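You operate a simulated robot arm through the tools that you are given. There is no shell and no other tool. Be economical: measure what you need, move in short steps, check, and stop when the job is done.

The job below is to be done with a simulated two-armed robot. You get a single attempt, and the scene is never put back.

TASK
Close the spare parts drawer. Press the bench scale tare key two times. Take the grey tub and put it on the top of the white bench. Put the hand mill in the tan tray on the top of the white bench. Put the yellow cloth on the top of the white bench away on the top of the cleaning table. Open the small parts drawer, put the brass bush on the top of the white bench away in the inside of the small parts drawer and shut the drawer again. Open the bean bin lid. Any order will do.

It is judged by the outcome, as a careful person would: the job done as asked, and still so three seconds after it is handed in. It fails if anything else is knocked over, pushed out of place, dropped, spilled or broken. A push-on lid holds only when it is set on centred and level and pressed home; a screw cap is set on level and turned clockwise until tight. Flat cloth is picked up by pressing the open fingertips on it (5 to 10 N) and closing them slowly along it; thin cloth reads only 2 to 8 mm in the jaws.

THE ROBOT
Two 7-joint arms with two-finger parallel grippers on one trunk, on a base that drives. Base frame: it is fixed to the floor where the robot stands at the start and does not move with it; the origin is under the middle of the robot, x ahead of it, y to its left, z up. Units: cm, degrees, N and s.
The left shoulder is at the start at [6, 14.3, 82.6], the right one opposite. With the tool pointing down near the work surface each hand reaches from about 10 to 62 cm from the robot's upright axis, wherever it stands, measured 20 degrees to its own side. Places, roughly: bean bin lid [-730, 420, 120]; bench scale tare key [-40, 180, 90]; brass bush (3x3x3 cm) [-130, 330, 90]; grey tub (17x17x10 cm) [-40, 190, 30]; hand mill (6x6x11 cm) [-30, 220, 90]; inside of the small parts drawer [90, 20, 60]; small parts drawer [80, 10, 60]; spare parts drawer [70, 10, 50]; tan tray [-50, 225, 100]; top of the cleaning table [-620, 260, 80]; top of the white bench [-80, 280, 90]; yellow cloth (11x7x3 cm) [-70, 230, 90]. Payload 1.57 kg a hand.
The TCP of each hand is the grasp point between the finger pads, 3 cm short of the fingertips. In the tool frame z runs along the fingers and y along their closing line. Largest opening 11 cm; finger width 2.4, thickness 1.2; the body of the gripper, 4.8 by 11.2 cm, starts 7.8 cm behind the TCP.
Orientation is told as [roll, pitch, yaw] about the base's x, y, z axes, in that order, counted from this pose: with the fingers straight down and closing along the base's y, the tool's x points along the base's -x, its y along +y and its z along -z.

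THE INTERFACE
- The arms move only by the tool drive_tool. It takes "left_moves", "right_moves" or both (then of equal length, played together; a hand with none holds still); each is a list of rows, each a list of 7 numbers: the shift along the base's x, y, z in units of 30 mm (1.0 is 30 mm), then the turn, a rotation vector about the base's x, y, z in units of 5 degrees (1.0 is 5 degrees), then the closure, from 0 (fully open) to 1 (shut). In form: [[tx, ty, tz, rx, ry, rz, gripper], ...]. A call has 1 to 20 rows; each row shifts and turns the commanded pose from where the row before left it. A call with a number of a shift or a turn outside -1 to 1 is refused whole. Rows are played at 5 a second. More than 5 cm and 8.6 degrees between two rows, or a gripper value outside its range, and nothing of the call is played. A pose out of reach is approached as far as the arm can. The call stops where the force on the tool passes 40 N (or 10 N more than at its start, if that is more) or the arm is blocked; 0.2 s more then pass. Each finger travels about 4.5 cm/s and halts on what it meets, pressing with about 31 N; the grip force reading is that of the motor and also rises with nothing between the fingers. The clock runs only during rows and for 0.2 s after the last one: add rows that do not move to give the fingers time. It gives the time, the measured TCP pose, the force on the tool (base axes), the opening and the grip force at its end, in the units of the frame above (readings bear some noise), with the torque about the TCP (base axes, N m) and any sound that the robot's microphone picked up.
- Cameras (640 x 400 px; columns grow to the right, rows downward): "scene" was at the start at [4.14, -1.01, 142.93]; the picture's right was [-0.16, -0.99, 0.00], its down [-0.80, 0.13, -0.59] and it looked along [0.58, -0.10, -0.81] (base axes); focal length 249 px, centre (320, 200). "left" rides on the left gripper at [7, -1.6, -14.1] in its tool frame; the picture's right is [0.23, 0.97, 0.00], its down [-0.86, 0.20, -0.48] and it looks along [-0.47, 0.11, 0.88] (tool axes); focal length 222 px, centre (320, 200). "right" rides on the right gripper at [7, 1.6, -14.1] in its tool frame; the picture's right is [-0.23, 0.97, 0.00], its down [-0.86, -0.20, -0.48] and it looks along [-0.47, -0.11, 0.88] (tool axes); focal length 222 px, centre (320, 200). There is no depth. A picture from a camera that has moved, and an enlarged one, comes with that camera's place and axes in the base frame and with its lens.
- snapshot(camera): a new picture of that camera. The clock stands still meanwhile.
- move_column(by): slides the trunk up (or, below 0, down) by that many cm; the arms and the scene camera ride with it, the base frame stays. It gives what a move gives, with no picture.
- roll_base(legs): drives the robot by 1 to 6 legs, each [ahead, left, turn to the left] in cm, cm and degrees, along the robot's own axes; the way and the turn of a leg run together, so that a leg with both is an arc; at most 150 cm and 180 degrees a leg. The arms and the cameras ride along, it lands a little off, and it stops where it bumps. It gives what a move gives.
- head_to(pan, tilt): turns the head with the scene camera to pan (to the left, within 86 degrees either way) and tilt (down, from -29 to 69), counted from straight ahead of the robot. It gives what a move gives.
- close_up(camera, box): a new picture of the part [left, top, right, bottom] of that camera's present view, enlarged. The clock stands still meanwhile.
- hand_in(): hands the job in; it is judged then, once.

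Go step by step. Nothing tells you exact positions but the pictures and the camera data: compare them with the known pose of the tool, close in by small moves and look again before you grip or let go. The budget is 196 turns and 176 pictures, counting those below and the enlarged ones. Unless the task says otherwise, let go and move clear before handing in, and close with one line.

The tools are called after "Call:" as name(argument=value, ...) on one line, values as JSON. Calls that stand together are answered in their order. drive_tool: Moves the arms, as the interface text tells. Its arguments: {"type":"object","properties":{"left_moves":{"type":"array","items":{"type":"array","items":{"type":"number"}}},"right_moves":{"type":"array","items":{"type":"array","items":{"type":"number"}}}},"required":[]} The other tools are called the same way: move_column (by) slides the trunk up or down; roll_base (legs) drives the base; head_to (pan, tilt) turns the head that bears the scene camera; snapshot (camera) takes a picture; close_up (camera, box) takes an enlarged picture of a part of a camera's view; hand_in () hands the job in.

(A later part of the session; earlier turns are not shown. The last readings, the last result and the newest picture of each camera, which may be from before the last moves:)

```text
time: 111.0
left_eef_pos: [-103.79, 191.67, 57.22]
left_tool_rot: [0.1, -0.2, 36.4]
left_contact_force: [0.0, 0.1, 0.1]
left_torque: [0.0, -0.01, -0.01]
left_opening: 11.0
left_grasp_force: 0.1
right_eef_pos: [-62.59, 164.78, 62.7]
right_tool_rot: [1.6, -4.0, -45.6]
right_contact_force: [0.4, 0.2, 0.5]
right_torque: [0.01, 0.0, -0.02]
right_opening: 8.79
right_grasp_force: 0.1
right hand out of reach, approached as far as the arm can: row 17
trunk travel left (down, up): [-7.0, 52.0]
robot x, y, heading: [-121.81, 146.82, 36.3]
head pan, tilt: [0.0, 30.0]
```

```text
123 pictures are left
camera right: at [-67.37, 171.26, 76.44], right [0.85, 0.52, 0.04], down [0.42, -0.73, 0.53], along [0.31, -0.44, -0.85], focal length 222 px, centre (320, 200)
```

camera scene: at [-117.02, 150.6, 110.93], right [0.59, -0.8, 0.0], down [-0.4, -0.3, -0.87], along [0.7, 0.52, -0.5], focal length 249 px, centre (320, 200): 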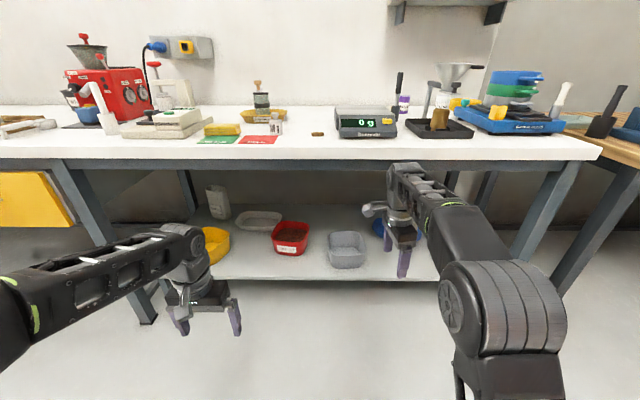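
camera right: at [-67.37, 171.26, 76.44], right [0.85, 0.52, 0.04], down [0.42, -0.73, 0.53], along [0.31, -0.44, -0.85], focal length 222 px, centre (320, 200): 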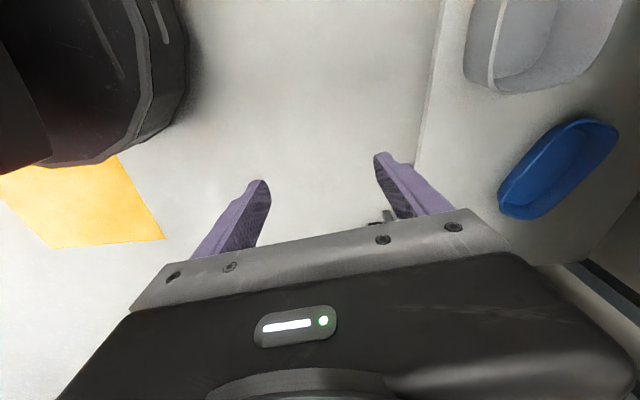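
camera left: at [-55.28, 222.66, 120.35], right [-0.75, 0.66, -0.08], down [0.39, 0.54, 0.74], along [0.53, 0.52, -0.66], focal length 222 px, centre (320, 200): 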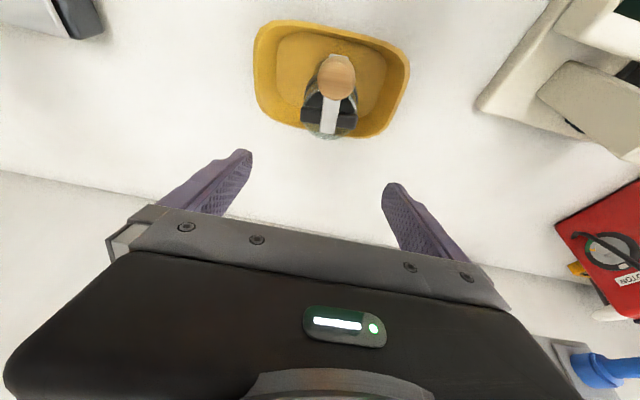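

Closing line is now front-to-back. I'll lower and shift left to line up with the tub, then roll in.

Call:
drive_tool(right_moves=[[-0.32, 0.44, -0.9, 0, 0, 0, 0.2], [-0.32, 0.44, -0.9, 0, 0, 0, 0.2], [-0.32, 0.44, -0.9, 0, 0, 0, 0.2], [-0.32, 0.44, -0.9, 0, 0, 0, 0.2], [-0.32, 0.44, -0.9, 0, 0, 0, 0.2], [-0.32, 0.44, -0.9, 0, 0, 0, 0.2], [0, 0, 0, 0, 0, 0, 0.2]])

Call:
snapshot(camera="scene")

```text
time: 112.6
left_eef_pos: [-103.67, 191.57, 57.32]
left_tool_rot: [0.0, -0.2, 36.5]
left_contact_force: [-0.2, 0.4, 0.3]
left_torque: [-0.01, 0.01, 0.0]
left_opening: 11.02
left_grasp_force: 0.0
right_eef_pos: [-68.34, 172.82, 46.64]
right_tool_rot: [1.2, -4.0, -48.1]
right_contact_force: [0.2, -0.3, -0.5]
right_torque: [0.02, 0.01, -0.03]
right_opening: 8.8
right_grasp_force: 0.1
trunk travel left (down, up): [-7.0, 52.0]
robot x, y, heading: [-122.11, 146.97, 36.3]
head pan, tilt: [0.0, 30.0]
```

```text
122 pictures are left
camera scene: at [-117.02, 150.6, 110.93], right [0.59, -0.8, 0.0], down [-0.4, -0.3, -0.87], along [0.7, 0.52, -0.5], focal length 249 px, centre (320, 200)
```

scene: 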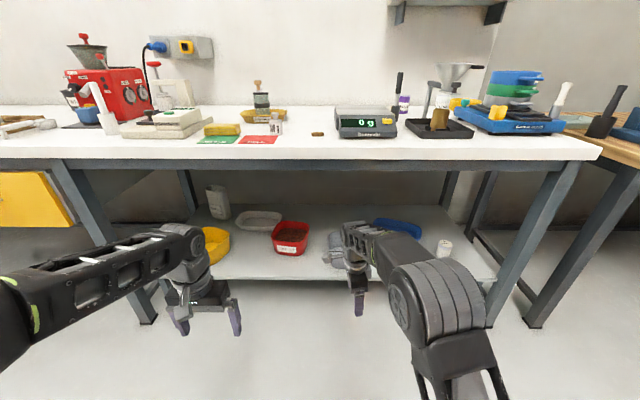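

Call:
roll_base(legs=[[22, 0, 0]])

Call:
snapshot(camera="right")

Call:
snapshot(camera="scene")

```text
time: 114.3
left_eef_pos: [-86.2, 204.45, 57.4]
left_tool_rot: [0.0, -0.2, 36.3]
left_contact_force: [0.5, -0.2, 0.8]
left_torque: [0.01, 0.01, 0.01]
left_opening: 10.99
left_grasp_force: 0.1
right_eef_pos: [-50.89, 185.5, 46.67]
right_tool_rot: [1.3, -3.9, -48.3]
right_contact_force: [-0.3, -0.3, -0.3]
right_torque: [0.02, -0.03, -0.01]
right_opening: 8.78
right_grasp_force: 0.0
trunk travel left (down, up): [-7.0, 52.0]
robot x, y, heading: [-104.16, 159.52, 36.4]
head pan, tilt: [0.0, 30.0]
```

```text
121 pictures are left
camera right: at [-55.28, 192.21, 60.25], right [0.88, 0.48, 0.04], down [0.39, -0.75, 0.53], along [0.28, -0.45, -0.85], focal length 222 px, centre (320, 200)
```

right: 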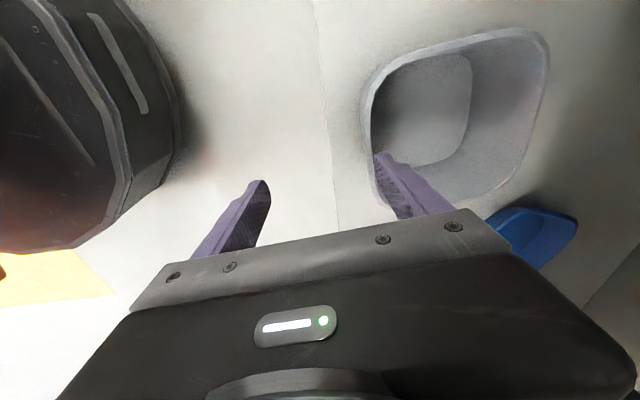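

```text
120 pictures are left
camera scene: at [-99.59, 163.44, 110.93], right [0.59, -0.81, 0.0], down [-0.4, -0.3, -0.87], along [0.7, 0.51, -0.5], focal length 249 px, centre (320, 200)
```

scene: 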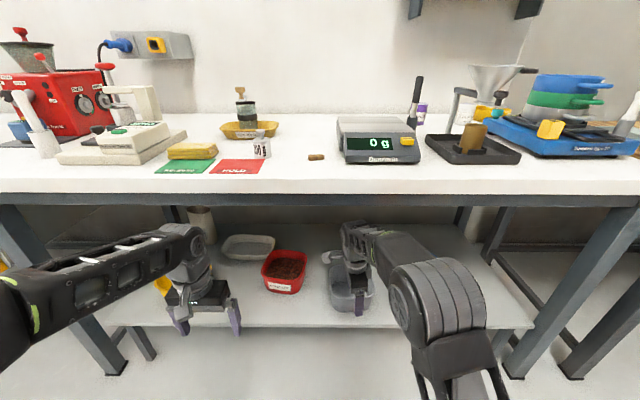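

The tub's near wall rim is at n of about 73.5. I'll square the yaw and move 6 cm forward over the wall.

Call:
drive_tool(right_moves=[[0.55, 0.4, 0, 0, 0, 0.75, 0.2], [0.55, 0.4, 0, 0, 0, 0.75, 0.2], [0.55, 0.4, 0, 0, 0, 0, 0.2], [0, 0, -0.5, 0, 0, 0, 0.2], [0, 0, 0, 0, 0, 0, 0.2]])

Call:
snapshot(camera="right")

```text
time: 115.5
left_eef_pos: [-86.18, 204.43, 57.31]
left_tool_rot: [0.1, -0.2, 36.3]
left_contact_force: [0.2, 0.4, -0.3]
left_torque: [-0.02, 0.0, -0.01]
left_opening: 11.0
left_grasp_force: 0.0
right_eef_pos: [-45.64, 189.04, 45.17]
right_tool_rot: [1.2, -4.0, -40.8]
right_contact_force: [-0.6, 0.3, -0.3]
right_torque: [-0.01, -0.01, -0.01]
right_opening: 8.8
right_grasp_force: 0.0
trunk travel left (down, up): [-7.0, 52.0]
robot x, y, heading: [-104.37, 159.87, 36.2]
head pan, tilt: [0.0, 30.0]
```

```text
119 pictures are left
camera right: at [-50.97, 195.14, 58.83], right [0.81, 0.59, 0.04], down [0.48, -0.7, 0.53], along [0.34, -0.41, -0.85], focal length 222 px, centre (320, 200)
```

right: 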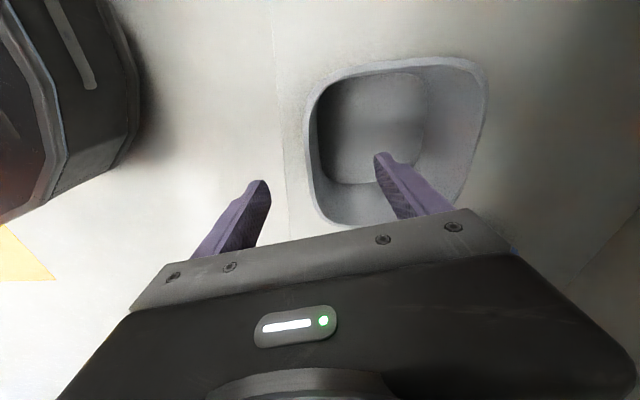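

The fingers straddle the near wall centrally. I'll descend and close.

Call:
drive_tool(right_moves=[[0, 0, -0.8, 0, 0, 0, 0.2], [0, 0, -0.8, 0, 0, 0, 0.2], [0, 0, -0.7, 0, 0, 0, 0.2], [0, 0, -0.4, 0, 0, 0, 0.2], [0, 0, 0, 0, 0, 0, 0.2]])

Call:
snapshot(camera="right")

```text
time: 116.7
left_eef_pos: [-86.25, 204.39, 57.33]
left_tool_rot: [0.0, -0.2, 36.3]
left_contact_force: [0.6, -0.5, -0.2]
left_torque: [-0.04, 0.02, -0.01]
left_opening: 11.01
left_grasp_force: 0.0
right_eef_pos: [-45.87, 189.06, 36.86]
right_tool_rot: [1.2, -4.1, -40.9]
right_contact_force: [0.5, -0.4, 0.7]
right_torque: [-0.02, 0.0, 0.01]
right_opening: 8.82
right_grasp_force: 0.0
trunk travel left (down, up): [-7.0, 52.0]
robot x, y, heading: [-104.26, 159.31, 36.4]
head pan, tilt: [0.0, 30.0]
```

```text
118 pictures are left
camera right: at [-51.25, 195.2, 50.59], right [0.81, 0.59, 0.04], down [0.48, -0.7, 0.53], along [0.34, -0.41, -0.85], focal length 222 px, centre (320, 200)
```

right: 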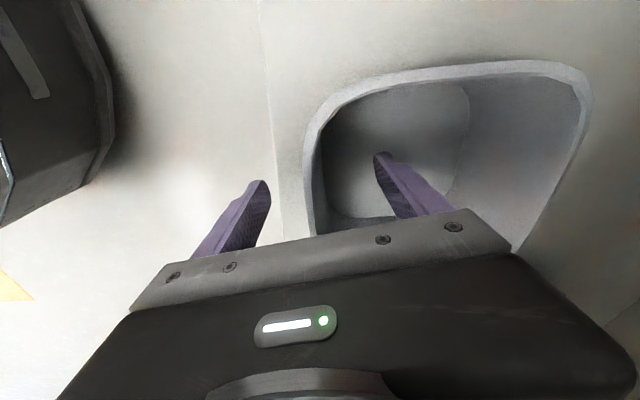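

Call:
drive_tool(right_moves=[[0, 0, 0, 0, 0, 0, 0.4], [0, 0, 0, 0, 0, 0, 0.6], [0, 0, 0, 0, 0, 0, 0.8], [0, 0, 0, 0, 0, 0, 0.9], [0, 0, 0, 0, 0, 0, 1], [0, 0, 0, 0, 0, 0, 1], [0, 0, 0, 0, 0, 0, 1], [0, 0, 0, 0, 0, 0, 1]])

Call:
snapshot(camera="right")

```text
time: 118.5
left_eef_pos: [-86.19, 204.3, 57.48]
left_tool_rot: [0.1, -0.2, 36.3]
left_contact_force: [0.3, 0.6, -0.4]
left_torque: [0.05, 0.0, 0.0]
left_opening: 11.0
left_grasp_force: 0.1
right_eef_pos: [-45.96, 189.14, 37.1]
right_tool_rot: [1.5, -3.9, -40.8]
right_contact_force: [-0.3, 1.2, 8.0]
right_torque: [1.2, -0.28, 0.09]
right_opening: 0.51
right_grasp_force: 25.5
trunk travel left (down, up): [-7.0, 52.0]
robot x, y, heading: [-104.67, 159.69, 36.5]
head pan, tilt: [0.0, 30.0]
```

```text
117 pictures are left
camera right: at [-51.28, 195.25, 50.76], right [0.81, 0.59, 0.04], down [0.48, -0.7, 0.53], along [0.34, -0.41, -0.85], focal length 222 px, centre (320, 200)
```

right: 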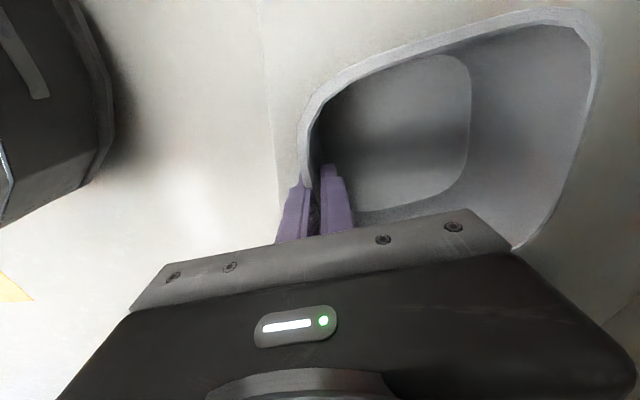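

The wall is gripped (0.5 cm). I'll lift 4 cm and check.

Call:
drive_tool(right_moves=[[0, 0, 0.4, 0, 0, 0, 1], [0, 0, 0.5, 0, 0, 0, 1], [0, 0, 0.5, 0, 0, 0, 1], [0, 0, 0, 0, 0, 0, 1]])

Call:
snapshot(camera="right")

Call:
snapshot(camera="scene")

```text
time: 119.5
left_eef_pos: [-86.09, 204.43, 57.44]
left_tool_rot: [0.0, -0.1, 36.3]
left_contact_force: [-0.9, 0.0, -0.2]
left_torque: [0.01, -0.02, 0.02]
left_opening: 11.0
left_grasp_force: 0.0
right_eef_pos: [-45.93, 189.14, 41.06]
right_tool_rot: [1.2, -4.0, -40.7]
right_contact_force: [0.3, -0.1, -1.5]
right_torque: [-0.06, 0.07, 0.0]
right_opening: 0.27
right_grasp_force: 24.0
trunk travel left (down, up): [-7.0, 52.0]
robot x, y, heading: [-104.74, 159.63, 36.3]
head pan, tilt: [0.0, 30.0]
```

```text
116 pictures are left
camera right: at [-51.24, 195.25, 54.72], right [0.81, 0.59, 0.04], down [0.48, -0.69, 0.53], along [0.34, -0.41, -0.85], focal length 222 px, centre (320, 200)
```

right: 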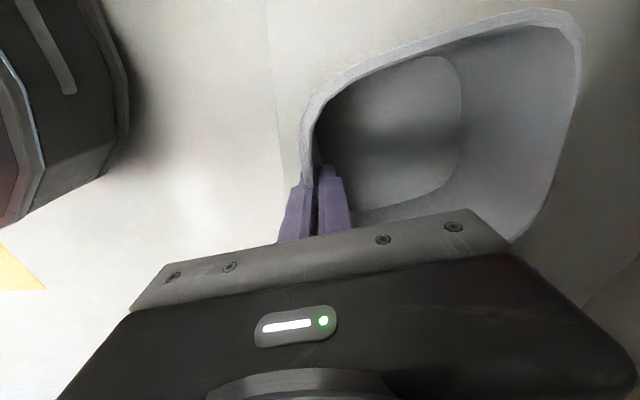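

```text
115 pictures are left
camera scene: at [-99.57, 163.45, 110.92], right [0.59, -0.81, 0.0], down [-0.4, -0.3, -0.87], along [0.7, 0.51, -0.5], focal length 249 px, centre (320, 200)
```

scene: 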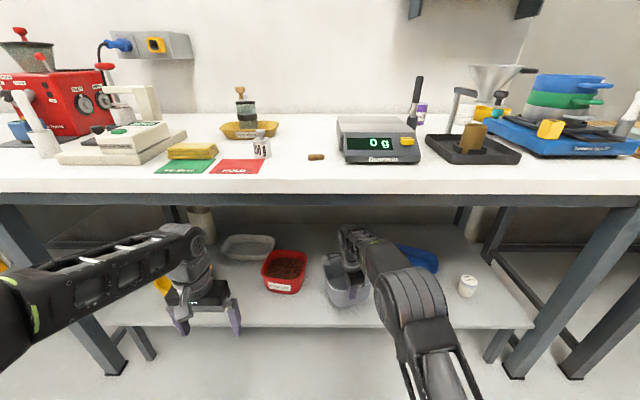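

Held securely and light. I'll back out from under the bench.

Call:
roll_base(legs=[[-40, 0, 0]])

Call:
move_column(by=40)

Call:
move_column(by=12)

Call:
snapshot(camera="scene")

```text
time: 122.0
left_eef_pos: [-118.65, 180.7, 57.42]
left_tool_rot: [0.0, -0.2, 36.3]
left_contact_force: [0.6, 0.9, 0.2]
left_torque: [0.01, 0.01, 0.0]
left_opening: 10.99
left_grasp_force: 0.1
right_eef_pos: [-78.29, 165.4, 41.1]
right_tool_rot: [1.3, -4.1, -40.8]
right_contact_force: [0.6, 0.2, -0.9]
right_torque: [-0.06, 0.09, -0.02]
right_opening: 0.31
right_grasp_force: 24.0
trunk travel left (down, up): [-7.0, 52.0]
robot x, y, heading: [-136.72, 135.93, 36.5]
head pan, tilt: [0.0, 30.0]
```

```text
time: 125.8
left_eef_pos: [-118.57, 180.52, 97.33]
left_tool_rot: [0.0, -0.1, 36.4]
left_contact_force: [-1.0, 0.3, -0.2]
left_torque: [-0.02, -0.01, 0.0]
left_opening: 11.01
left_grasp_force: 0.1
right_eef_pos: [-78.3, 165.41, 81.02]
right_tool_rot: [1.3, -4.0, -40.8]
right_contact_force: [0.3, -0.1, -0.5]
right_torque: [-0.07, 0.11, -0.02]
right_opening: 0.28
right_grasp_force: 24.0
trunk travel left (down, up): [-47.0, 12.0]
robot x, y, heading: [-136.81, 135.79, 36.3]
head pan, tilt: [0.0, 30.0]
```

```text
time: 127.3
left_eef_pos: [-118.54, 180.72, 109.35]
left_tool_rot: [-0.1, -0.2, 36.4]
left_contact_force: [-0.1, 0.2, -0.3]
left_torque: [0.03, 0.01, 0.02]
left_opening: 11.0
left_grasp_force: 0.1
right_eef_pos: [-78.25, 165.36, 93.03]
right_tool_rot: [1.2, -4.0, -40.8]
right_contact_force: [-0.2, 0.5, -0.6]
right_torque: [-0.09, 0.13, -0.02]
right_opening: 0.27
right_grasp_force: 23.9
trunk travel left (down, up): [-59.0, 0.0]
robot x, y, heading: [-137.11, 135.72, 36.6]
head pan, tilt: [0.0, 30.0]
```

```text
114 pictures are left
camera scene: at [-131.91, 139.67, 162.92], right [0.59, -0.81, 0.0], down [-0.4, -0.3, -0.87], along [0.7, 0.51, -0.5], focal length 249 px, centre (320, 200)
```

scene: 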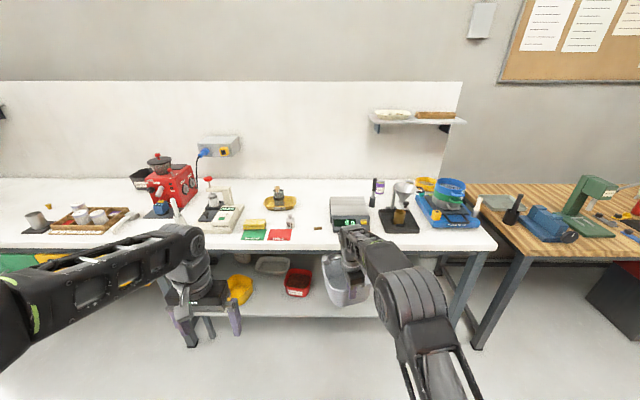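

I'll raise the hand 17 cm and shift 15 cm left to line up with the free strip.

Call:
drive_tool(right_moves=[[0, 0, 0.95, 0, 0, 0, 1], [0, 0, 0.95, 0, 0, 0, 1], [-0.49, 0.67, 0.95, 0, 0, 0, 1], [-0.49, 0.67, 0.95, 0, 0, 0, 1], [-0.49, 0.67, 0.95, 0, 0, 0, 1], [-0.49, 0.67, 0.95, 0, 0, 0, 1], [-0.49, 0.67, 0, 0, 0, 0, 1], [-0.49, 0.67, 0, 0, 0, 0, 1]])

Call:
snapshot(camera="scene")

Call:
snapshot(camera="left")

```text
time: 129.1
left_eef_pos: [-118.63, 180.49, 109.32]
left_tool_rot: [0.0, -0.2, 36.4]
left_contact_force: [0.0, 0.1, 0.0]
left_torque: [-0.02, 0.02, -0.01]
left_opening: 10.98
left_grasp_force: 0.1
right_eef_pos: [-81.94, 170.11, 105.83]
right_tool_rot: [1.6, -4.0, -40.8]
right_contact_force: [0.1, -0.1, -1.5]
right_torque: [-0.07, 0.07, 0.03]
right_opening: 0.27
right_grasp_force: 23.5
right hand out of reach, approached as far as the arm can: row 5, 6, 7, 8
trunk travel left (down, up): [-59.0, 0.0]
robot x, y, heading: [-136.73, 136.09, 36.4]
head pan, tilt: [0.0, 30.0]
```

```text
113 pictures are left
camera scene: at [-131.92, 139.66, 162.92], right [0.59, -0.81, 0.0], down [-0.4, -0.3, -0.87], along [0.7, 0.51, -0.5], focal length 249 px, centre (320, 200)
```

scene: 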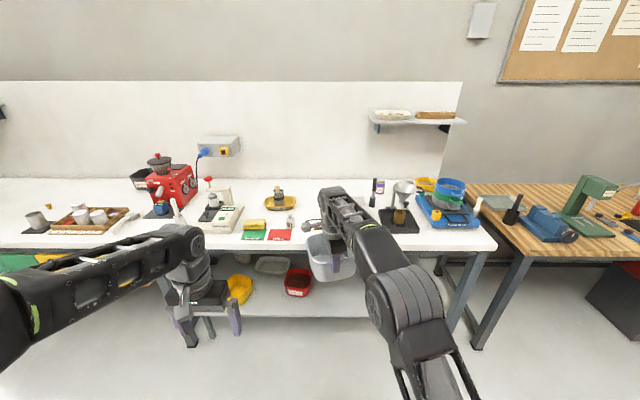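

```text
112 pictures are left
camera left: at [-123.23, 175.27, 123.5], right [-0.76, 0.65, 0.0], down [0.57, 0.67, 0.48], along [0.31, 0.37, -0.88], focal length 222 px, centre (320, 200)
```

left: 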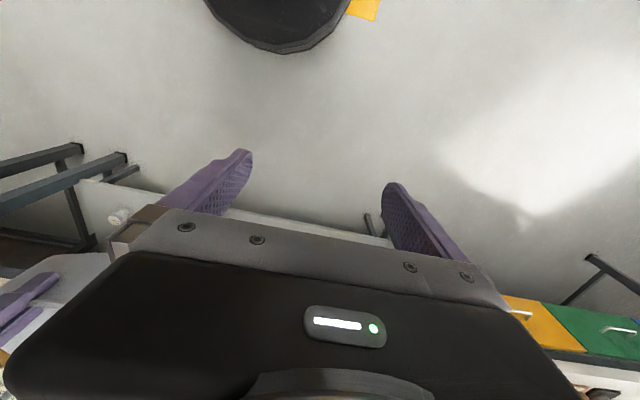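

Call:
close_up(camera="scene", box=[260, 170, 420, 300])

Call:
snapshot(camera="right")

```text
3.08 times, centred on (340, 235) of scene
camera zoom: at [-131.92, 139.66, 162.92], right [0.59, -0.81, 0.0], down [-0.4, -0.3, -0.87], along [0.7, 0.51, -0.5], focal length 766 px, centre (258, 92)
```

zoom: 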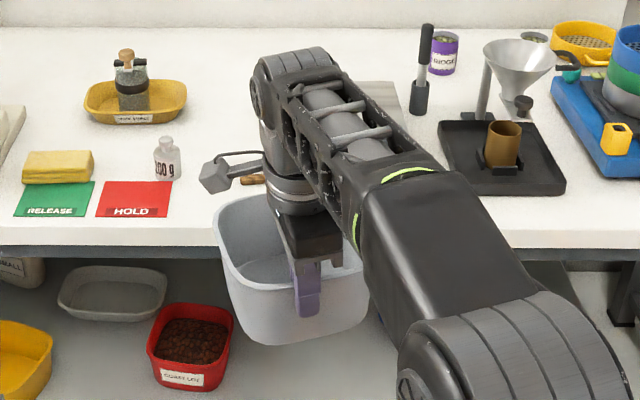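

```text
110 pictures are left
camera right: at [-87.35, 176.23, 119.46], right [0.81, 0.59, 0.04], down [0.48, -0.7, 0.53], along [0.34, -0.41, -0.85], focal length 222 px, centre (320, 200)
```

right: 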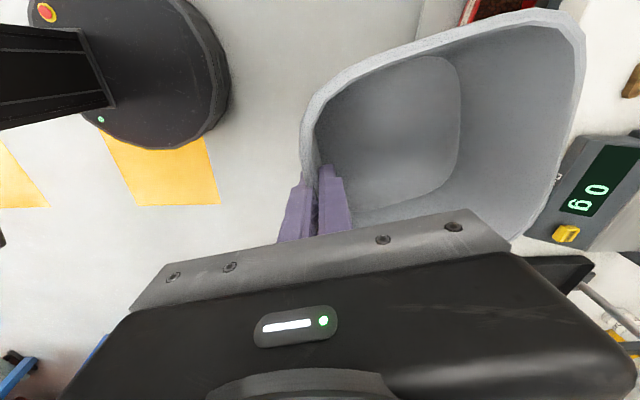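

The tub bottom hangs at about z = 95, above the bench at 88. I'll shift left with the base and drive in.

Call:
roll_base(legs=[[0, 9.5, 0], [30, 0, 0]])

Call:
snapshot(camera="right")

Call:
snapshot(camera="scene")

```text
time: 131.9
left_eef_pos: [-99.68, 206.31, 109.32]
left_tool_rot: [0.0, -0.1, 36.3]
left_contact_force: [-0.2, -0.7, 0.3]
left_torque: [-0.03, 0.01, 0.0]
left_opening: 10.99
left_grasp_force: 0.0
right_eef_pos: [-63.09, 195.95, 105.75]
right_tool_rot: [1.5, -3.9, -40.7]
right_contact_force: [-0.3, -0.4, -0.8]
right_torque: [-0.1, 0.11, 0.01]
right_opening: 0.28
right_grasp_force: 23.9
trunk travel left (down, up): [-59.0, 0.0]
robot x, y, heading: [-117.88, 161.25, 36.5]
head pan, tilt: [0.0, 30.0]
```

```text
109 pictures are left
camera right: at [-68.48, 201.96, 119.41], right [0.81, 0.59, 0.04], down [0.48, -0.7, 0.53], along [0.34, -0.41, -0.85], focal length 222 px, centre (320, 200)
```

right: 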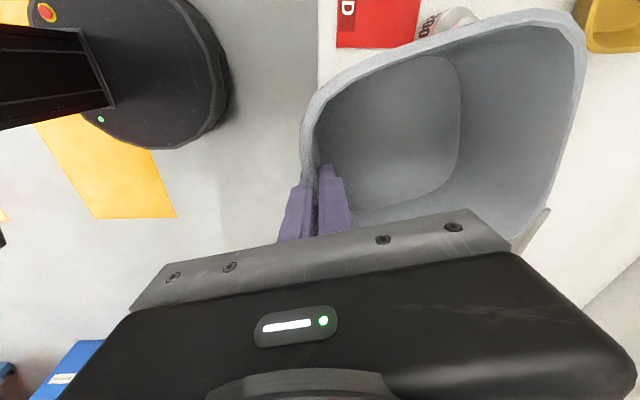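

```text
108 pictures are left
camera scene: at [-112.98, 165.37, 162.92], right [0.59, -0.8, 0.0], down [-0.4, -0.3, -0.87], along [0.7, 0.51, -0.5], focal length 249 px, centre (320, 200)
```

scene: 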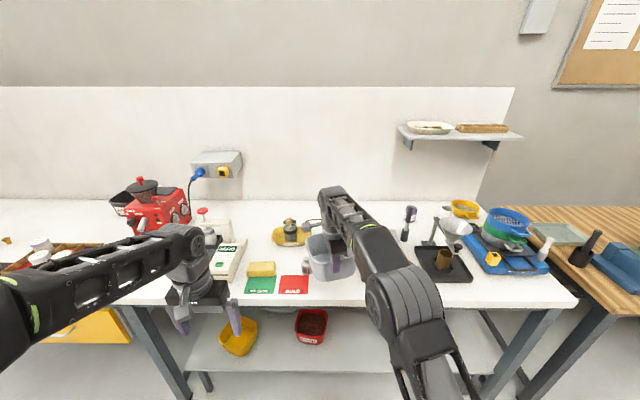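

I'll sidestep the tub 2 cm right to clear the small bottle, then roll in 25 cm.

Call:
drive_tool(right_moves=[[0.39, -0.54, 0, 0, 0, 0, 1], [0, 0, 0.3, 0, 0, 0, 1]])

Call:
roll_base(legs=[[25, 0, 0]])

Call:
snapshot(camera="right")

Call:
snapshot(camera="scene")

```text
time: 132.5
left_eef_pos: [-99.79, 206.33, 109.39]
left_tool_rot: [0.0, -0.2, 36.4]
left_contact_force: [0.1, 0.1, 0.4]
left_torque: [0.02, -0.04, 0.01]
left_opening: 11.0
left_grasp_force: 0.1
right_eef_pos: [-62.11, 194.34, 106.6]
right_tool_rot: [1.6, -4.0, -40.7]
right_contact_force: [-0.1, 0.0, -1.4]
right_torque: [-0.11, 0.08, 0.0]
right_opening: 0.29
right_grasp_force: 23.7
trunk travel left (down, up): [-59.0, 0.0]
robot x, y, heading: [-117.9, 161.22, 36.5]
head pan, tilt: [0.0, 30.0]
```

```text
time: 134.3
left_eef_pos: [-79.47, 221.35, 109.34]
left_tool_rot: [0.0, -0.1, 36.5]
left_contact_force: [-0.2, 1.0, -0.1]
left_torque: [-0.01, 0.0, -0.01]
left_opening: 10.99
left_grasp_force: 0.0
right_eef_pos: [-41.7, 209.44, 106.61]
right_tool_rot: [1.5, -3.9, -40.7]
right_contact_force: [0.8, 0.6, -2.2]
right_torque: [-0.06, 0.14, 0.01]
right_opening: 0.28
right_grasp_force: 24.3
trunk travel left (down, up): [-59.0, 0.0]
robot x, y, heading: [-97.88, 176.69, 36.6]
head pan, tilt: [0.0, 30.0]
```

```text
107 pictures are left
camera right: at [-47.07, 215.39, 120.21], right [0.8, 0.59, 0.04], down [0.48, -0.7, 0.53], along [0.34, -0.41, -0.85], focal length 222 px, centre (320, 200)
```

right: 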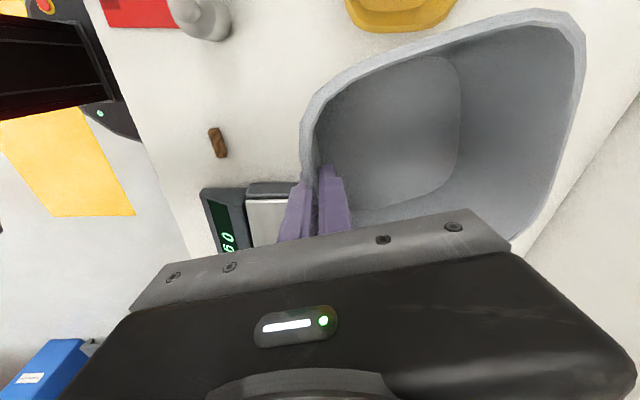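

```text
106 pictures are left
camera scene: at [-92.69, 180.37, 162.92], right [0.59, -0.8, 0.0], down [-0.4, -0.3, -0.87], along [0.7, 0.51, -0.5], focal length 249 px, centre (320, 200)
```

scene: 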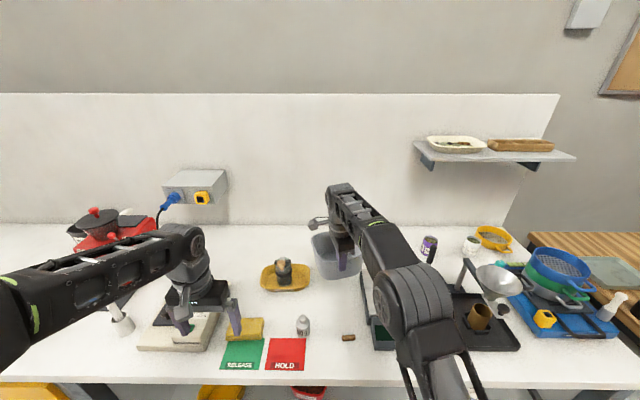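

The tub is over the free strip. I'll go 4 cm deeper, then lower towards the bench.

Call:
drive_tool(right_moves=[[0.55, 0.4, 0, 0, 0, 0, 1], [0.45, 0.33, 0, 0, 0, 0, 1], [0, 0, -0.6, 0, 0, 0, 1], [0, 0, -0.6, 0, 0, 0, 1], [0, 0, 0, 0, 0, 0, 1]])

Call:
close_up(camera="scene", box=[250, 180, 410, 350])

Call:
snapshot(camera="right")

```text
time: 135.5
left_eef_pos: [-79.42, 221.19, 109.34]
left_tool_rot: [0.1, -0.2, 36.5]
left_contact_force: [0.0, 0.0, -0.6]
left_torque: [0.0, -0.02, -0.03]
left_opening: 11.0
left_grasp_force: 0.1
right_eef_pos: [-41.86, 209.28, 103.02]
right_tool_rot: [1.6, -4.0, -40.7]
right_contact_force: [-0.1, 0.9, -1.4]
right_torque: [-0.08, 0.09, -0.01]
right_opening: 0.27
right_grasp_force: 24.3
right hand out of reach, approached as far as the arm can: row 1, 2
trunk travel left (down, up): [-59.0, 0.0]
robot x, y, heading: [-97.97, 176.26, 36.5]
head pan, tilt: [0.0, 30.0]
```

```text
2.35 times, centred on (330, 265) of scene
camera zoom: at [-92.81, 180.28, 162.93], right [0.59, -0.8, 0.0], down [-0.4, -0.3, -0.87], along [0.7, 0.52, -0.5], focal length 586 px, centre (296, 47)
```

zoom: 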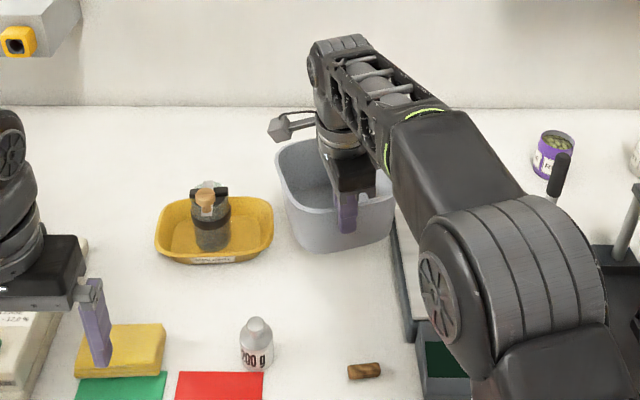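

```text
104 pictures are left
camera right: at [-47.24, 215.35, 116.75], right [0.8, 0.59, 0.04], down [0.48, -0.7, 0.53], along [0.34, -0.41, -0.85], focal length 222 px, centre (320, 200)
```

right: 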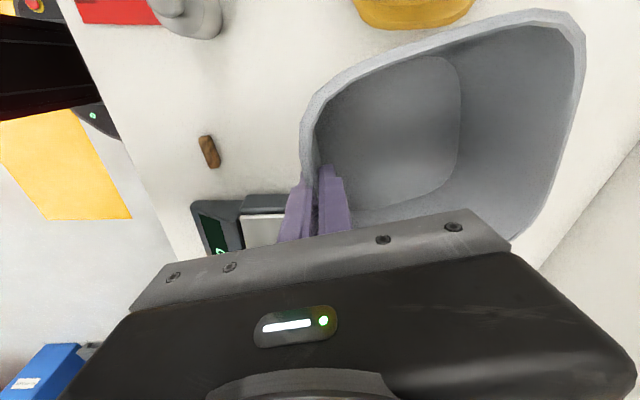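

Call:
roll_base(legs=[[4.5, 0, 0]])

Call:
drive_tool(right_moves=[[0, 0, -0.5, 0, 0, 0, 1], [0, 0, -0.3, 0, 0, 0, 1], [0, 0, -0.2, 0, 0, 0, 1], [0, 0, 0, 0, 0, 0, 1]])

Call:
close_up(camera="scene", box=[250, 180, 410, 350])

```text
time: 136.4
left_eef_pos: [-75.77, 224.02, 109.23]
left_tool_rot: [0.0, -0.1, 36.5]
left_contact_force: [0.3, 1.1, -0.8]
left_torque: [-0.02, 0.04, 0.04]
left_opening: 11.0
left_grasp_force: 0.1
right_eef_pos: [-38.12, 211.97, 103.04]
right_tool_rot: [1.4, -4.1, -40.7]
right_contact_force: [-0.6, 0.4, -1.8]
right_torque: [-0.12, 0.1, 0.01]
right_opening: 0.26
right_grasp_force: 24.0
trunk travel left (down, up): [-59.0, 0.0]
robot x, y, heading: [-93.89, 178.75, 36.4]
head pan, tilt: [0.0, 30.0]
```

```text
time: 137.4
left_eef_pos: [-75.88, 223.92, 109.36]
left_tool_rot: [0.0, -0.2, 36.5]
left_contact_force: [0.5, -0.3, 0.5]
left_torque: [-0.03, 0.01, 0.01]
left_opening: 10.99
left_grasp_force: 0.0
right_eef_pos: [-38.23, 211.87, 100.05]
right_tool_rot: [1.6, -4.1, -40.7]
right_contact_force: [0.2, 0.8, -1.2]
right_torque: [-0.08, 0.1, 0.01]
right_opening: 0.29
right_grasp_force: 24.1
trunk travel left (down, up): [-59.0, 0.0]
robot x, y, heading: [-94.15, 179.22, 36.7]
head pan, tilt: [0.0, 30.0]
```

```text
2.35 times, centred on (330, 265) of scene
camera zoom: at [-89.22, 182.93, 162.92], right [0.59, -0.8, 0.0], down [-0.4, -0.3, -0.87], along [0.7, 0.51, -0.5], focal length 586 px, centre (296, 47)
```

zoom: 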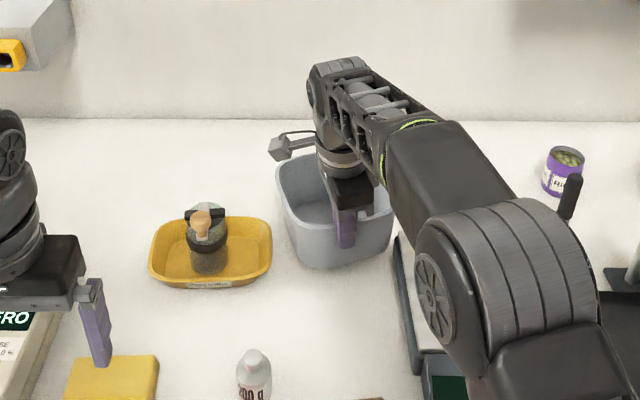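

Call:
drive_tool(right_moves=[[0, 0, -0.2, 0, 0, 0, 1], [0, 0, -0.2, 0, 0, 0, 1], [0, 0, -0.2, 0, 0, 0, 1], [0, 0, 0, 0, 0, 0, 1]])

```text
time: 138.4
left_eef_pos: [-75.98, 223.99, 109.41]
left_tool_rot: [0.0, -0.2, 36.5]
left_contact_force: [-0.2, 0.4, -0.2]
left_torque: [-0.01, 0.01, 0.01]
left_opening: 10.99
left_grasp_force: 0.1
right_eef_pos: [-38.19, 211.83, 98.25]
right_tool_rot: [1.5, -4.1, -40.7]
right_contact_force: [0.4, 0.1, -0.4]
right_torque: [-0.07, 0.08, -0.01]
right_opening: 0.26
right_grasp_force: 23.9
trunk travel left (down, up): [-59.0, 0.0]
robot x, y, heading: [-94.11, 179.47, 36.6]
head pan, tilt: [0.0, 30.0]
```

Call:
drive_tool(right_moves=[[0, 0, -0.15, 0, 0, 0, 1], [0, 0, -0.15, 0, 0, 0, 1], [0, 0, 0, 0, 0, 0, 1]])

Call:
close_up(camera="scene", box=[270, 190, 390, 265])

```text
time: 139.2
left_eef_pos: [-75.96, 223.98, 109.38]
left_tool_rot: [0.0, -0.1, 36.5]
left_contact_force: [-0.4, -0.2, -0.4]
left_torque: [0.02, 0.01, -0.02]
left_opening: 11.01
left_grasp_force: 0.0
right_eef_pos: [-38.18, 211.92, 97.44]
right_tool_rot: [1.6, -4.0, -40.7]
right_contact_force: [0.3, 0.9, -1.9]
right_torque: [-0.08, 0.06, -0.01]
right_opening: 0.27
right_grasp_force: 24.0
trunk travel left (down, up): [-59.0, 0.0]
robot x, y, heading: [-93.89, 178.9, 36.6]
head pan, tilt: [0.0, 30.0]
```

```text
5.33 times, centred on (330, 228) of scene
camera zoom: at [-89.21, 182.94, 162.92], right [0.59, -0.8, 0.0], down [-0.4, -0.3, -0.87], along [0.7, 0.51, -0.5], focal length 1328 px, centre (267, 53)
```

zoom: 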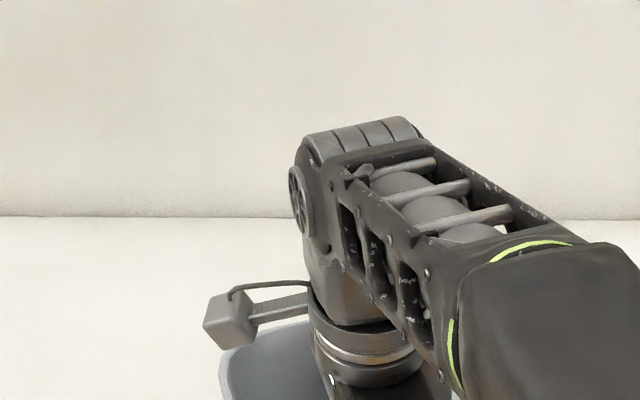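

Call:
drive_tool(right_moves=[[0, 0, -0.1, 0, 0, 0, 1], [0, 0, -0.1, 0, 0, 0, 1], [0, 0, -0.1, 0, 0, 0, 1], [0, 0, 0, 0, 0, 0, 1]])

Call:
close_up(camera="scene", box=[260, 240, 420, 350])

```text
time: 140.2
left_eef_pos: [-76.0, 223.89, 109.36]
left_tool_rot: [0.0, -0.2, 36.5]
left_contact_force: [0.9, 0.4, 0.0]
left_torque: [0.0, -0.02, 0.02]
left_opening: 11.0
left_grasp_force: 0.1
right_eef_pos: [-38.21, 211.87, 96.53]
right_tool_rot: [1.7, -4.1, -40.7]
right_contact_force: [-2.2, -0.8, 7.1]
right_torque: [0.95, -0.24, 0.21]
right_opening: 0.32
right_grasp_force: 24.5
trunk travel left (down, up): [-59.0, 0.0]
robot x, y, heading: [-94.06, 179.02, 36.4]
head pan, tilt: [0.0, 30.0]
```

```text
3.64 times, centred on (340, 295) of scene
camera zoom: at [-89.33, 182.85, 162.94], right [0.59, -0.8, 0.0], down [-0.4, -0.3, -0.87], along [0.7, 0.51, -0.5], focal length 906 px, centre (247, -146)
```

zoom: 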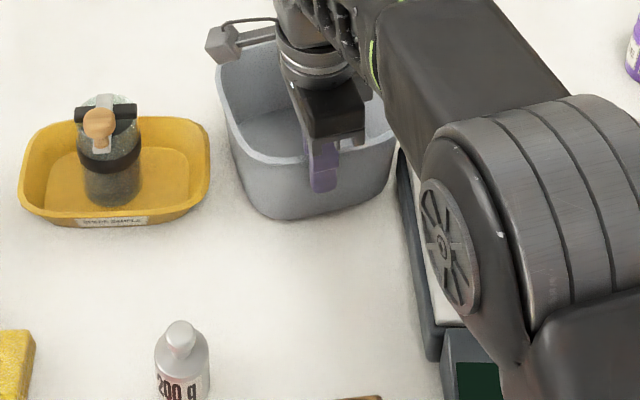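

The far-left corner touched first, so I'll level the tub by small turns while lowering.

Call:
drive_tool(right_moves=[[0, 0, -0.08, 0.7, -0.3, 0, 1], [0, 0, -0.08, 0.7, -0.3, 0, 1], [0, 0, 0, 0, 0, 0, 1]])

Call:
close_up(camera="scene", box=[260, 240, 420, 350])

```text
time: 141.0
left_eef_pos: [-75.93, 223.9, 109.37]
left_tool_rot: [0.0, -0.3, 36.5]
left_contact_force: [0.5, 0.1, 0.2]
left_torque: [-0.02, 0.0, 0.01]
left_opening: 10.99
left_grasp_force: 0.0
right_eef_pos: [-38.23, 211.98, 95.96]
right_tool_rot: [8.8, -1.7, -41.0]
right_contact_force: [0.4, -0.5, -1.7]
right_torque: [-0.08, 0.08, -0.02]
right_opening: 0.3
right_grasp_force: 24.2
trunk travel left (down, up): [-59.0, 0.0]
robot x, y, heading: [-94.2, 179.31, 36.5]
head pan, tilt: [0.0, 30.0]
```

```text
3.64 times, centred on (340, 295) of scene
camera zoom: at [-89.21, 182.94, 162.92], right [0.59, -0.8, 0.0], down [-0.4, -0.3, -0.87], along [0.7, 0.51, -0.5], focal length 906 px, centre (247, -146)
```

zoom: 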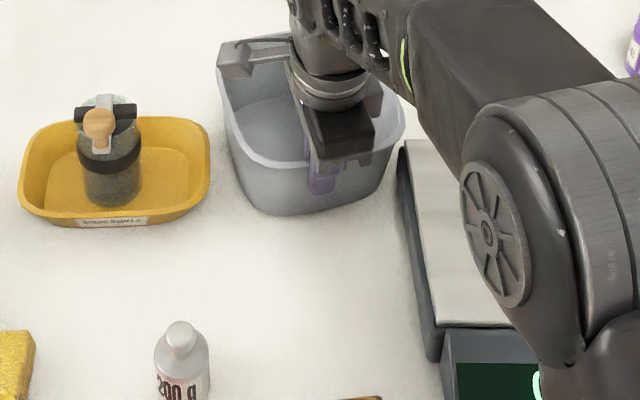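

Call:
drive_tool(right_moves=[[0, 0, -0.12, 0, 0, 0, 1], [0, 0, -0.12, 0, 0, 0, 1], [0, 0, 0, 0, 0, 0, 1]])

```text
time: 141.8
left_eef_pos: [-76.12, 223.85, 109.45]
left_tool_rot: [0.0, -0.3, 36.5]
left_contact_force: [-0.2, -0.7, -0.1]
left_torque: [-0.03, 0.0, 0.01]
left_opening: 11.02
left_grasp_force: 0.0
right_eef_pos: [-38.25, 211.99, 95.53]
right_tool_rot: [9.2, -1.7, -41.1]
right_contact_force: [0.5, 1.6, 19.3]
right_torque: [0.13, -0.25, 0.07]
right_opening: 0.27
right_grasp_force: 24.0
trunk travel left (down, up): [-59.0, 0.0]
robot x, y, heading: [-94.19, 179.12, 36.3]
head pan, tilt: [0.0, 30.0]
```

The weight now bears under the near wall, so it's nearly level. I'll ease back slightly and release.

Call:
drive_tool(right_moves=[[0, 0, 0.05, -0.3, 0.13, 0, 1], [0, 0, 0, 0, 0, 0, 0.9], [0, 0, 0, 0, 0, 0, 0.75], [0, 0, 0, 0, 0, 0, 0.7], [0, 0, 0, 0, 0, 0, 0.7], [0, 0, 0.8, 0, 0, 0, 0.7], [0, 0, 0.8, 0, 0, 0, 0.7], [0, 0, 0.8, 0, 0, 0, 0.7], [0, 0, 0.8, 0, 0, 0, 0.7]])

Call:
snapshot(camera="right")

Call:
snapshot(camera="scene")

```text
time: 143.8
left_eef_pos: [-75.93, 223.94, 109.37]
left_tool_rot: [-0.1, -0.1, 36.5]
left_contact_force: [0.4, -0.6, 0.5]
left_torque: [-0.01, 0.01, -0.01]
left_opening: 11.01
left_grasp_force: 0.1
right_eef_pos: [-38.21, 211.91, 105.05]
right_tool_rot: [7.2, -2.2, -41.1]
right_contact_force: [0.5, 0.3, 0.5]
right_torque: [-0.02, 0.01, 0.0]
right_opening: 3.26
right_grasp_force: 0.1
trunk travel left (down, up): [-59.0, 0.0]
robot x, y, heading: [-94.19, 179.22, 36.2]
head pan, tilt: [0.0, 30.0]
```

```text
99 pictures are left
camera right: at [-44.11, 216.64, 119.01], right [0.8, 0.58, 0.13], down [0.46, -0.74, 0.48], along [0.38, -0.33, -0.87], focal length 222 px, centre (320, 200)
```

right: 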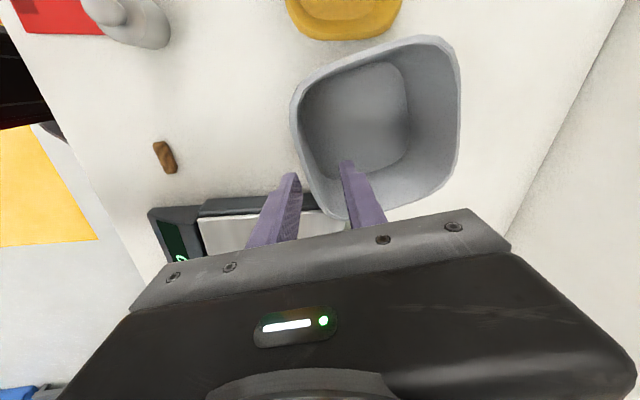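

```text
98 pictures are left
camera scene: at [-89.24, 182.91, 162.92], right [0.59, -0.8, 0.0], down [-0.4, -0.3, -0.87], along [0.7, 0.51, -0.5], focal length 249 px, centre (320, 200)
```

scene: 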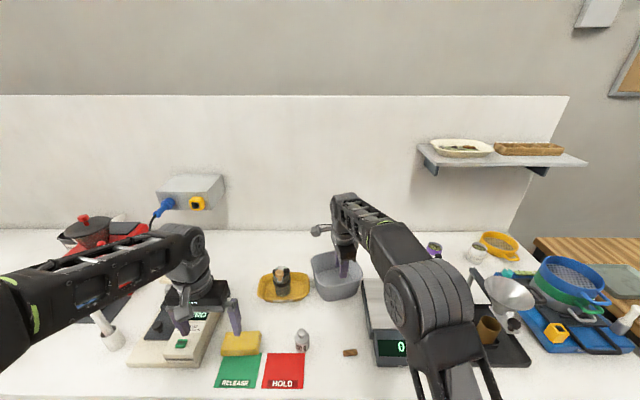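

The tub stands on the bench. Next is the cloth: I'll turn the left hand 90° so it closes across the cloth's short side, and look.

Call:
drive_tool(left_moves=[[0, 0, 0, 0, 0, 1, 0], [0, 0, 0, 0, 0, 1, 0], [0, 0, 0, 0, 0, 1, 0], [0, 0, 0, 0, 0, 1, 0], [0, 0, 0, 0, 0, 1, 0], [0, 0, 0, 0, 0, 1, 0], [0, 0, 0, 0, 0, 1, 0], [0, 0, 0, 0, 0, 1, 0], [0, 0, 0, 0, 0, 1, 0], [0.2, 0.1, 0, 0, 0, 1, 0], [0.2, 0.1, 0, 0, 0, 1, 0], [0.2, 0.1, 0, 0, 0, 1, 0], [0.2, 0.1, 0, 0, 0, 1, 0], [0.2, 0.1, 0, 0, 0, 1, 0], [0.2, 0.1, 0, 0, 0, 1, 0], [0.2, 0.1, 0, 0, 0, 1, 0], [0.2, 0.1, 0, 0, 0, 1, 0], [0.2, 0.1, 0, 0, 0, 1, 0]])

Call:
snapshot(camera="left")

Call:
snapshot(camera="scene")

```text
time: 147.6
left_eef_pos: [-70.51, 226.69, 109.32]
left_tool_rot: [0.0, -0.1, 126.6]
left_contact_force: [0.7, 0.2, 0.4]
left_torque: [-0.01, -0.01, 0.05]
left_opening: 11.02
left_grasp_force: 0.1
right_eef_pos: [-38.07, 211.86, 104.99]
right_tool_rot: [7.3, -2.2, -41.1]
right_contact_force: [-0.2, -0.6, 1.1]
right_torque: [0.01, -0.01, 0.02]
right_opening: 3.34
right_grasp_force: 0.0
trunk travel left (down, up): [-59.0, 0.0]
robot x, y, heading: [-93.65, 179.51, 36.5]
head pan, tilt: [0.0, 30.0]
```

```text
97 pictures are left
camera left: at [-65.02, 222.05, 123.47], right [-0.65, -0.76, 0.0], down [-0.67, 0.57, 0.48], along [-0.37, 0.31, -0.88], focal length 222 px, centre (320, 200)
```

left: 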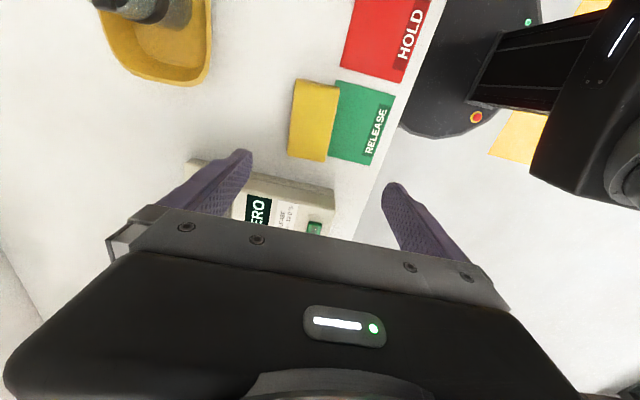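

```text
96 pictures are left
camera scene: at [-89.2, 182.93, 162.92], right [0.59, -0.8, 0.0], down [-0.4, -0.3, -0.87], along [0.7, 0.51, -0.5], focal length 249 px, centre (320, 200)
```

scene: 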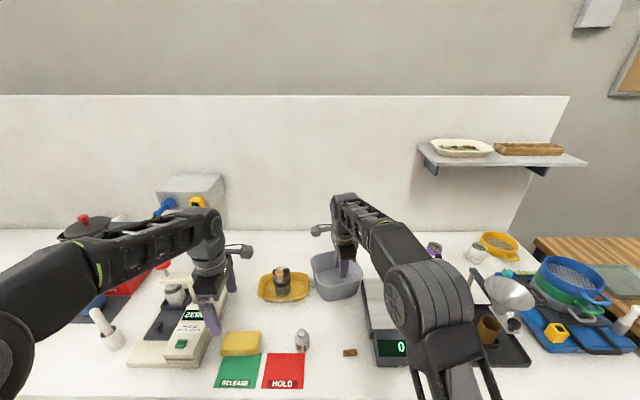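

The cloth centre is at [-68.6, 226.1, top about 90], confirmed by both cameras. I'll descend around it.

Call:
drive_tool(left_moves=[[0.35, -0.1, -0.8, 0, 0, 0, 0], [0.28, -0.1, -0.8, 0, 0, 0, 0], [0, 0, -0.9, 0, 0, 0, 0], [0, 0, -0.9, 0, 0, 0, 0], [0, 0, -0.9, 0, 0, 0, 0], [0, 0, -0.9, 0, 0, 0, 0], [0, 0, -0.3, 0, 0, 0, 0], [0, 0, -0.1, 0, 0, 0, 0], [0, 0, 0, 0, 0, 0, 0]])

Call:
snapshot(camera="left")

```text
time: 149.6
left_eef_pos: [-68.6, 226.08, 92.6]
left_tool_rot: [0.0, -0.1, 126.4]
left_contact_force: [0.7, -0.6, 0.5]
left_torque: [-0.04, -0.02, -0.05]
left_opening: 10.98
left_grasp_force: 0.1
right_eef_pos: [-38.07, 211.94, 105.02]
right_tool_rot: [7.3, -2.1, -41.1]
right_contact_force: [-0.1, 0.3, -0.6]
right_torque: [-0.02, 0.0, -0.02]
right_opening: 3.3
right_grasp_force: 0.1
trunk travel left (down, up): [-59.0, 0.0]
robot x, y, heading: [-93.82, 179.39, 36.5]
head pan, tilt: [0.0, 30.0]
```

```text
95 pictures are left
camera left: at [-63.12, 221.37, 106.67], right [-0.65, -0.76, 0.0], down [-0.67, 0.57, 0.48], along [-0.37, 0.31, -0.88], focal length 222 px, centre (320, 200)
```

left: 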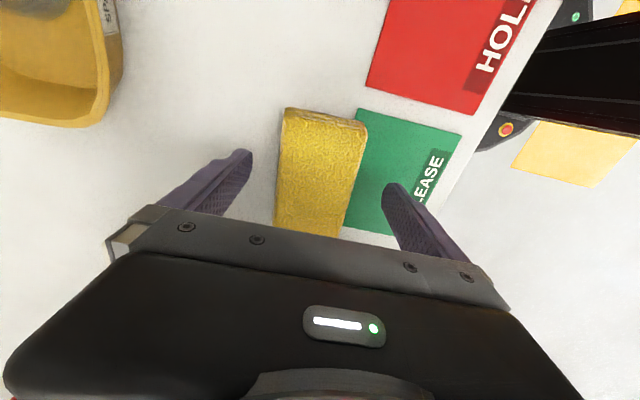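

Call:
drive_tool(left_moves=[[0, 0, -0.15, 0, 0, 0, 0], [0, 0, -0.15, 0, 0, 0, 0], [0, 0, 0, 0, 0, 0, 0]])

Call:
close_up(camera="scene", box=[180, 260, 320, 390])

```text
time: 150.4
left_eef_pos: [-68.63, 226.09, 91.66]
left_tool_rot: [-0.1, -0.2, 126.4]
left_contact_force: [-0.2, 0.7, -0.2]
left_torque: [-0.03, 0.02, 0.04]
left_opening: 11.0
left_grasp_force: 0.1
right_eef_pos: [-38.18, 212.05, 105.03]
right_tool_rot: [7.3, -2.2, -40.9]
right_contact_force: [-0.1, 0.4, -0.1]
right_torque: [0.0, -0.02, 0.03]
right_opening: 3.29
right_grasp_force: 0.0
trunk travel left (down, up): [-59.0, 0.0]
robot x, y, heading: [-94.13, 179.25, 36.6]
head pan, tilt: [0.0, 30.0]
```

```text
3.08 times, centred on (250, 325) of scene
camera zoom: at [-89.22, 182.93, 162.93], right [0.59, -0.8, 0.0], down [-0.4, -0.3, -0.87], along [0.7, 0.51, -0.5], focal length 766 px, centre (535, -185)
```

zoom: 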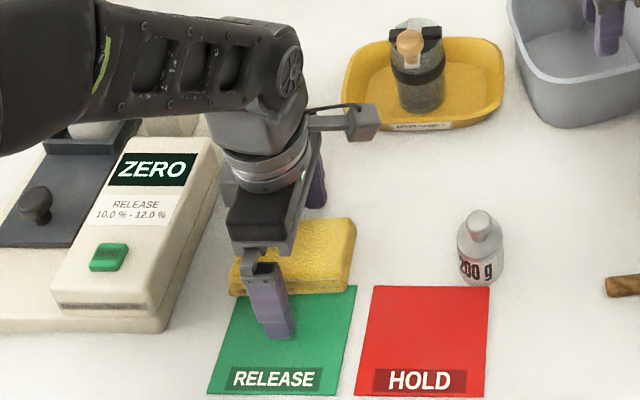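

Call:
drive_tool(left_moves=[[0, 0, 0, 0, 0, 0, 0.2], [0, 0, 0, 0, 0, 0, 0.4], [0, 0, 0, 0, 0, 0, 0.6], [0, 0, 0, 0, 0, 0, 0.8], [0, 0, 0, 0, 0, 0, 0.95], [0, 0, 0, 0, 0, 0, 0.95], [0, 0, 0, 0, 0, 0, 0.95]])

Call:
close_up(camera="scene", box=[180, 260, 320, 390])

```text
time: 152.0
left_eef_pos: [-68.69, 226.07, 91.73]
left_tool_rot: [0.0, -0.2, 126.5]
left_contact_force: [-0.8, -0.6, 0.7]
left_torque: [-0.02, 0.06, 0.01]
left_opening: 6.39
left_grasp_force: 30.7
right_eef_pos: [-38.14, 211.81, 105.04]
right_tool_rot: [7.4, -2.2, -41.1]
right_contact_force: [0.2, 0.6, -0.3]
right_torque: [0.01, 0.02, -0.02]
right_opening: 3.32
right_grasp_force: 0.1
trunk travel left (down, up): [-59.0, 0.0]
robot x, y, heading: [-93.9, 179.34, 36.5]
head pan, tilt: [0.0, 30.0]
```

```text
3.08 times, centred on (250, 325) of scene
camera zoom: at [-89.22, 182.92, 162.93], right [0.59, -0.8, 0.0], down [-0.4, -0.3, -0.87], along [0.7, 0.51, -0.5], focal length 766 px, centre (535, -185)
```

zoom: 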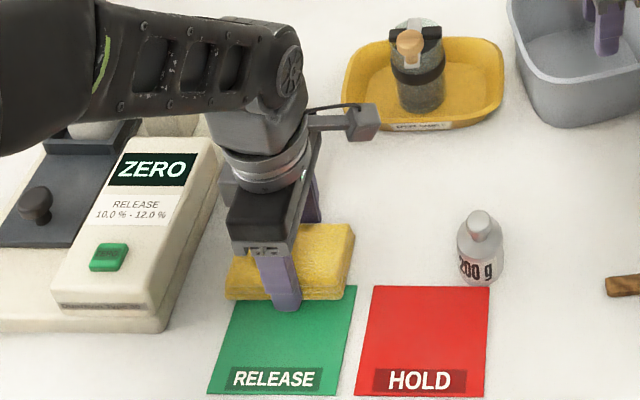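

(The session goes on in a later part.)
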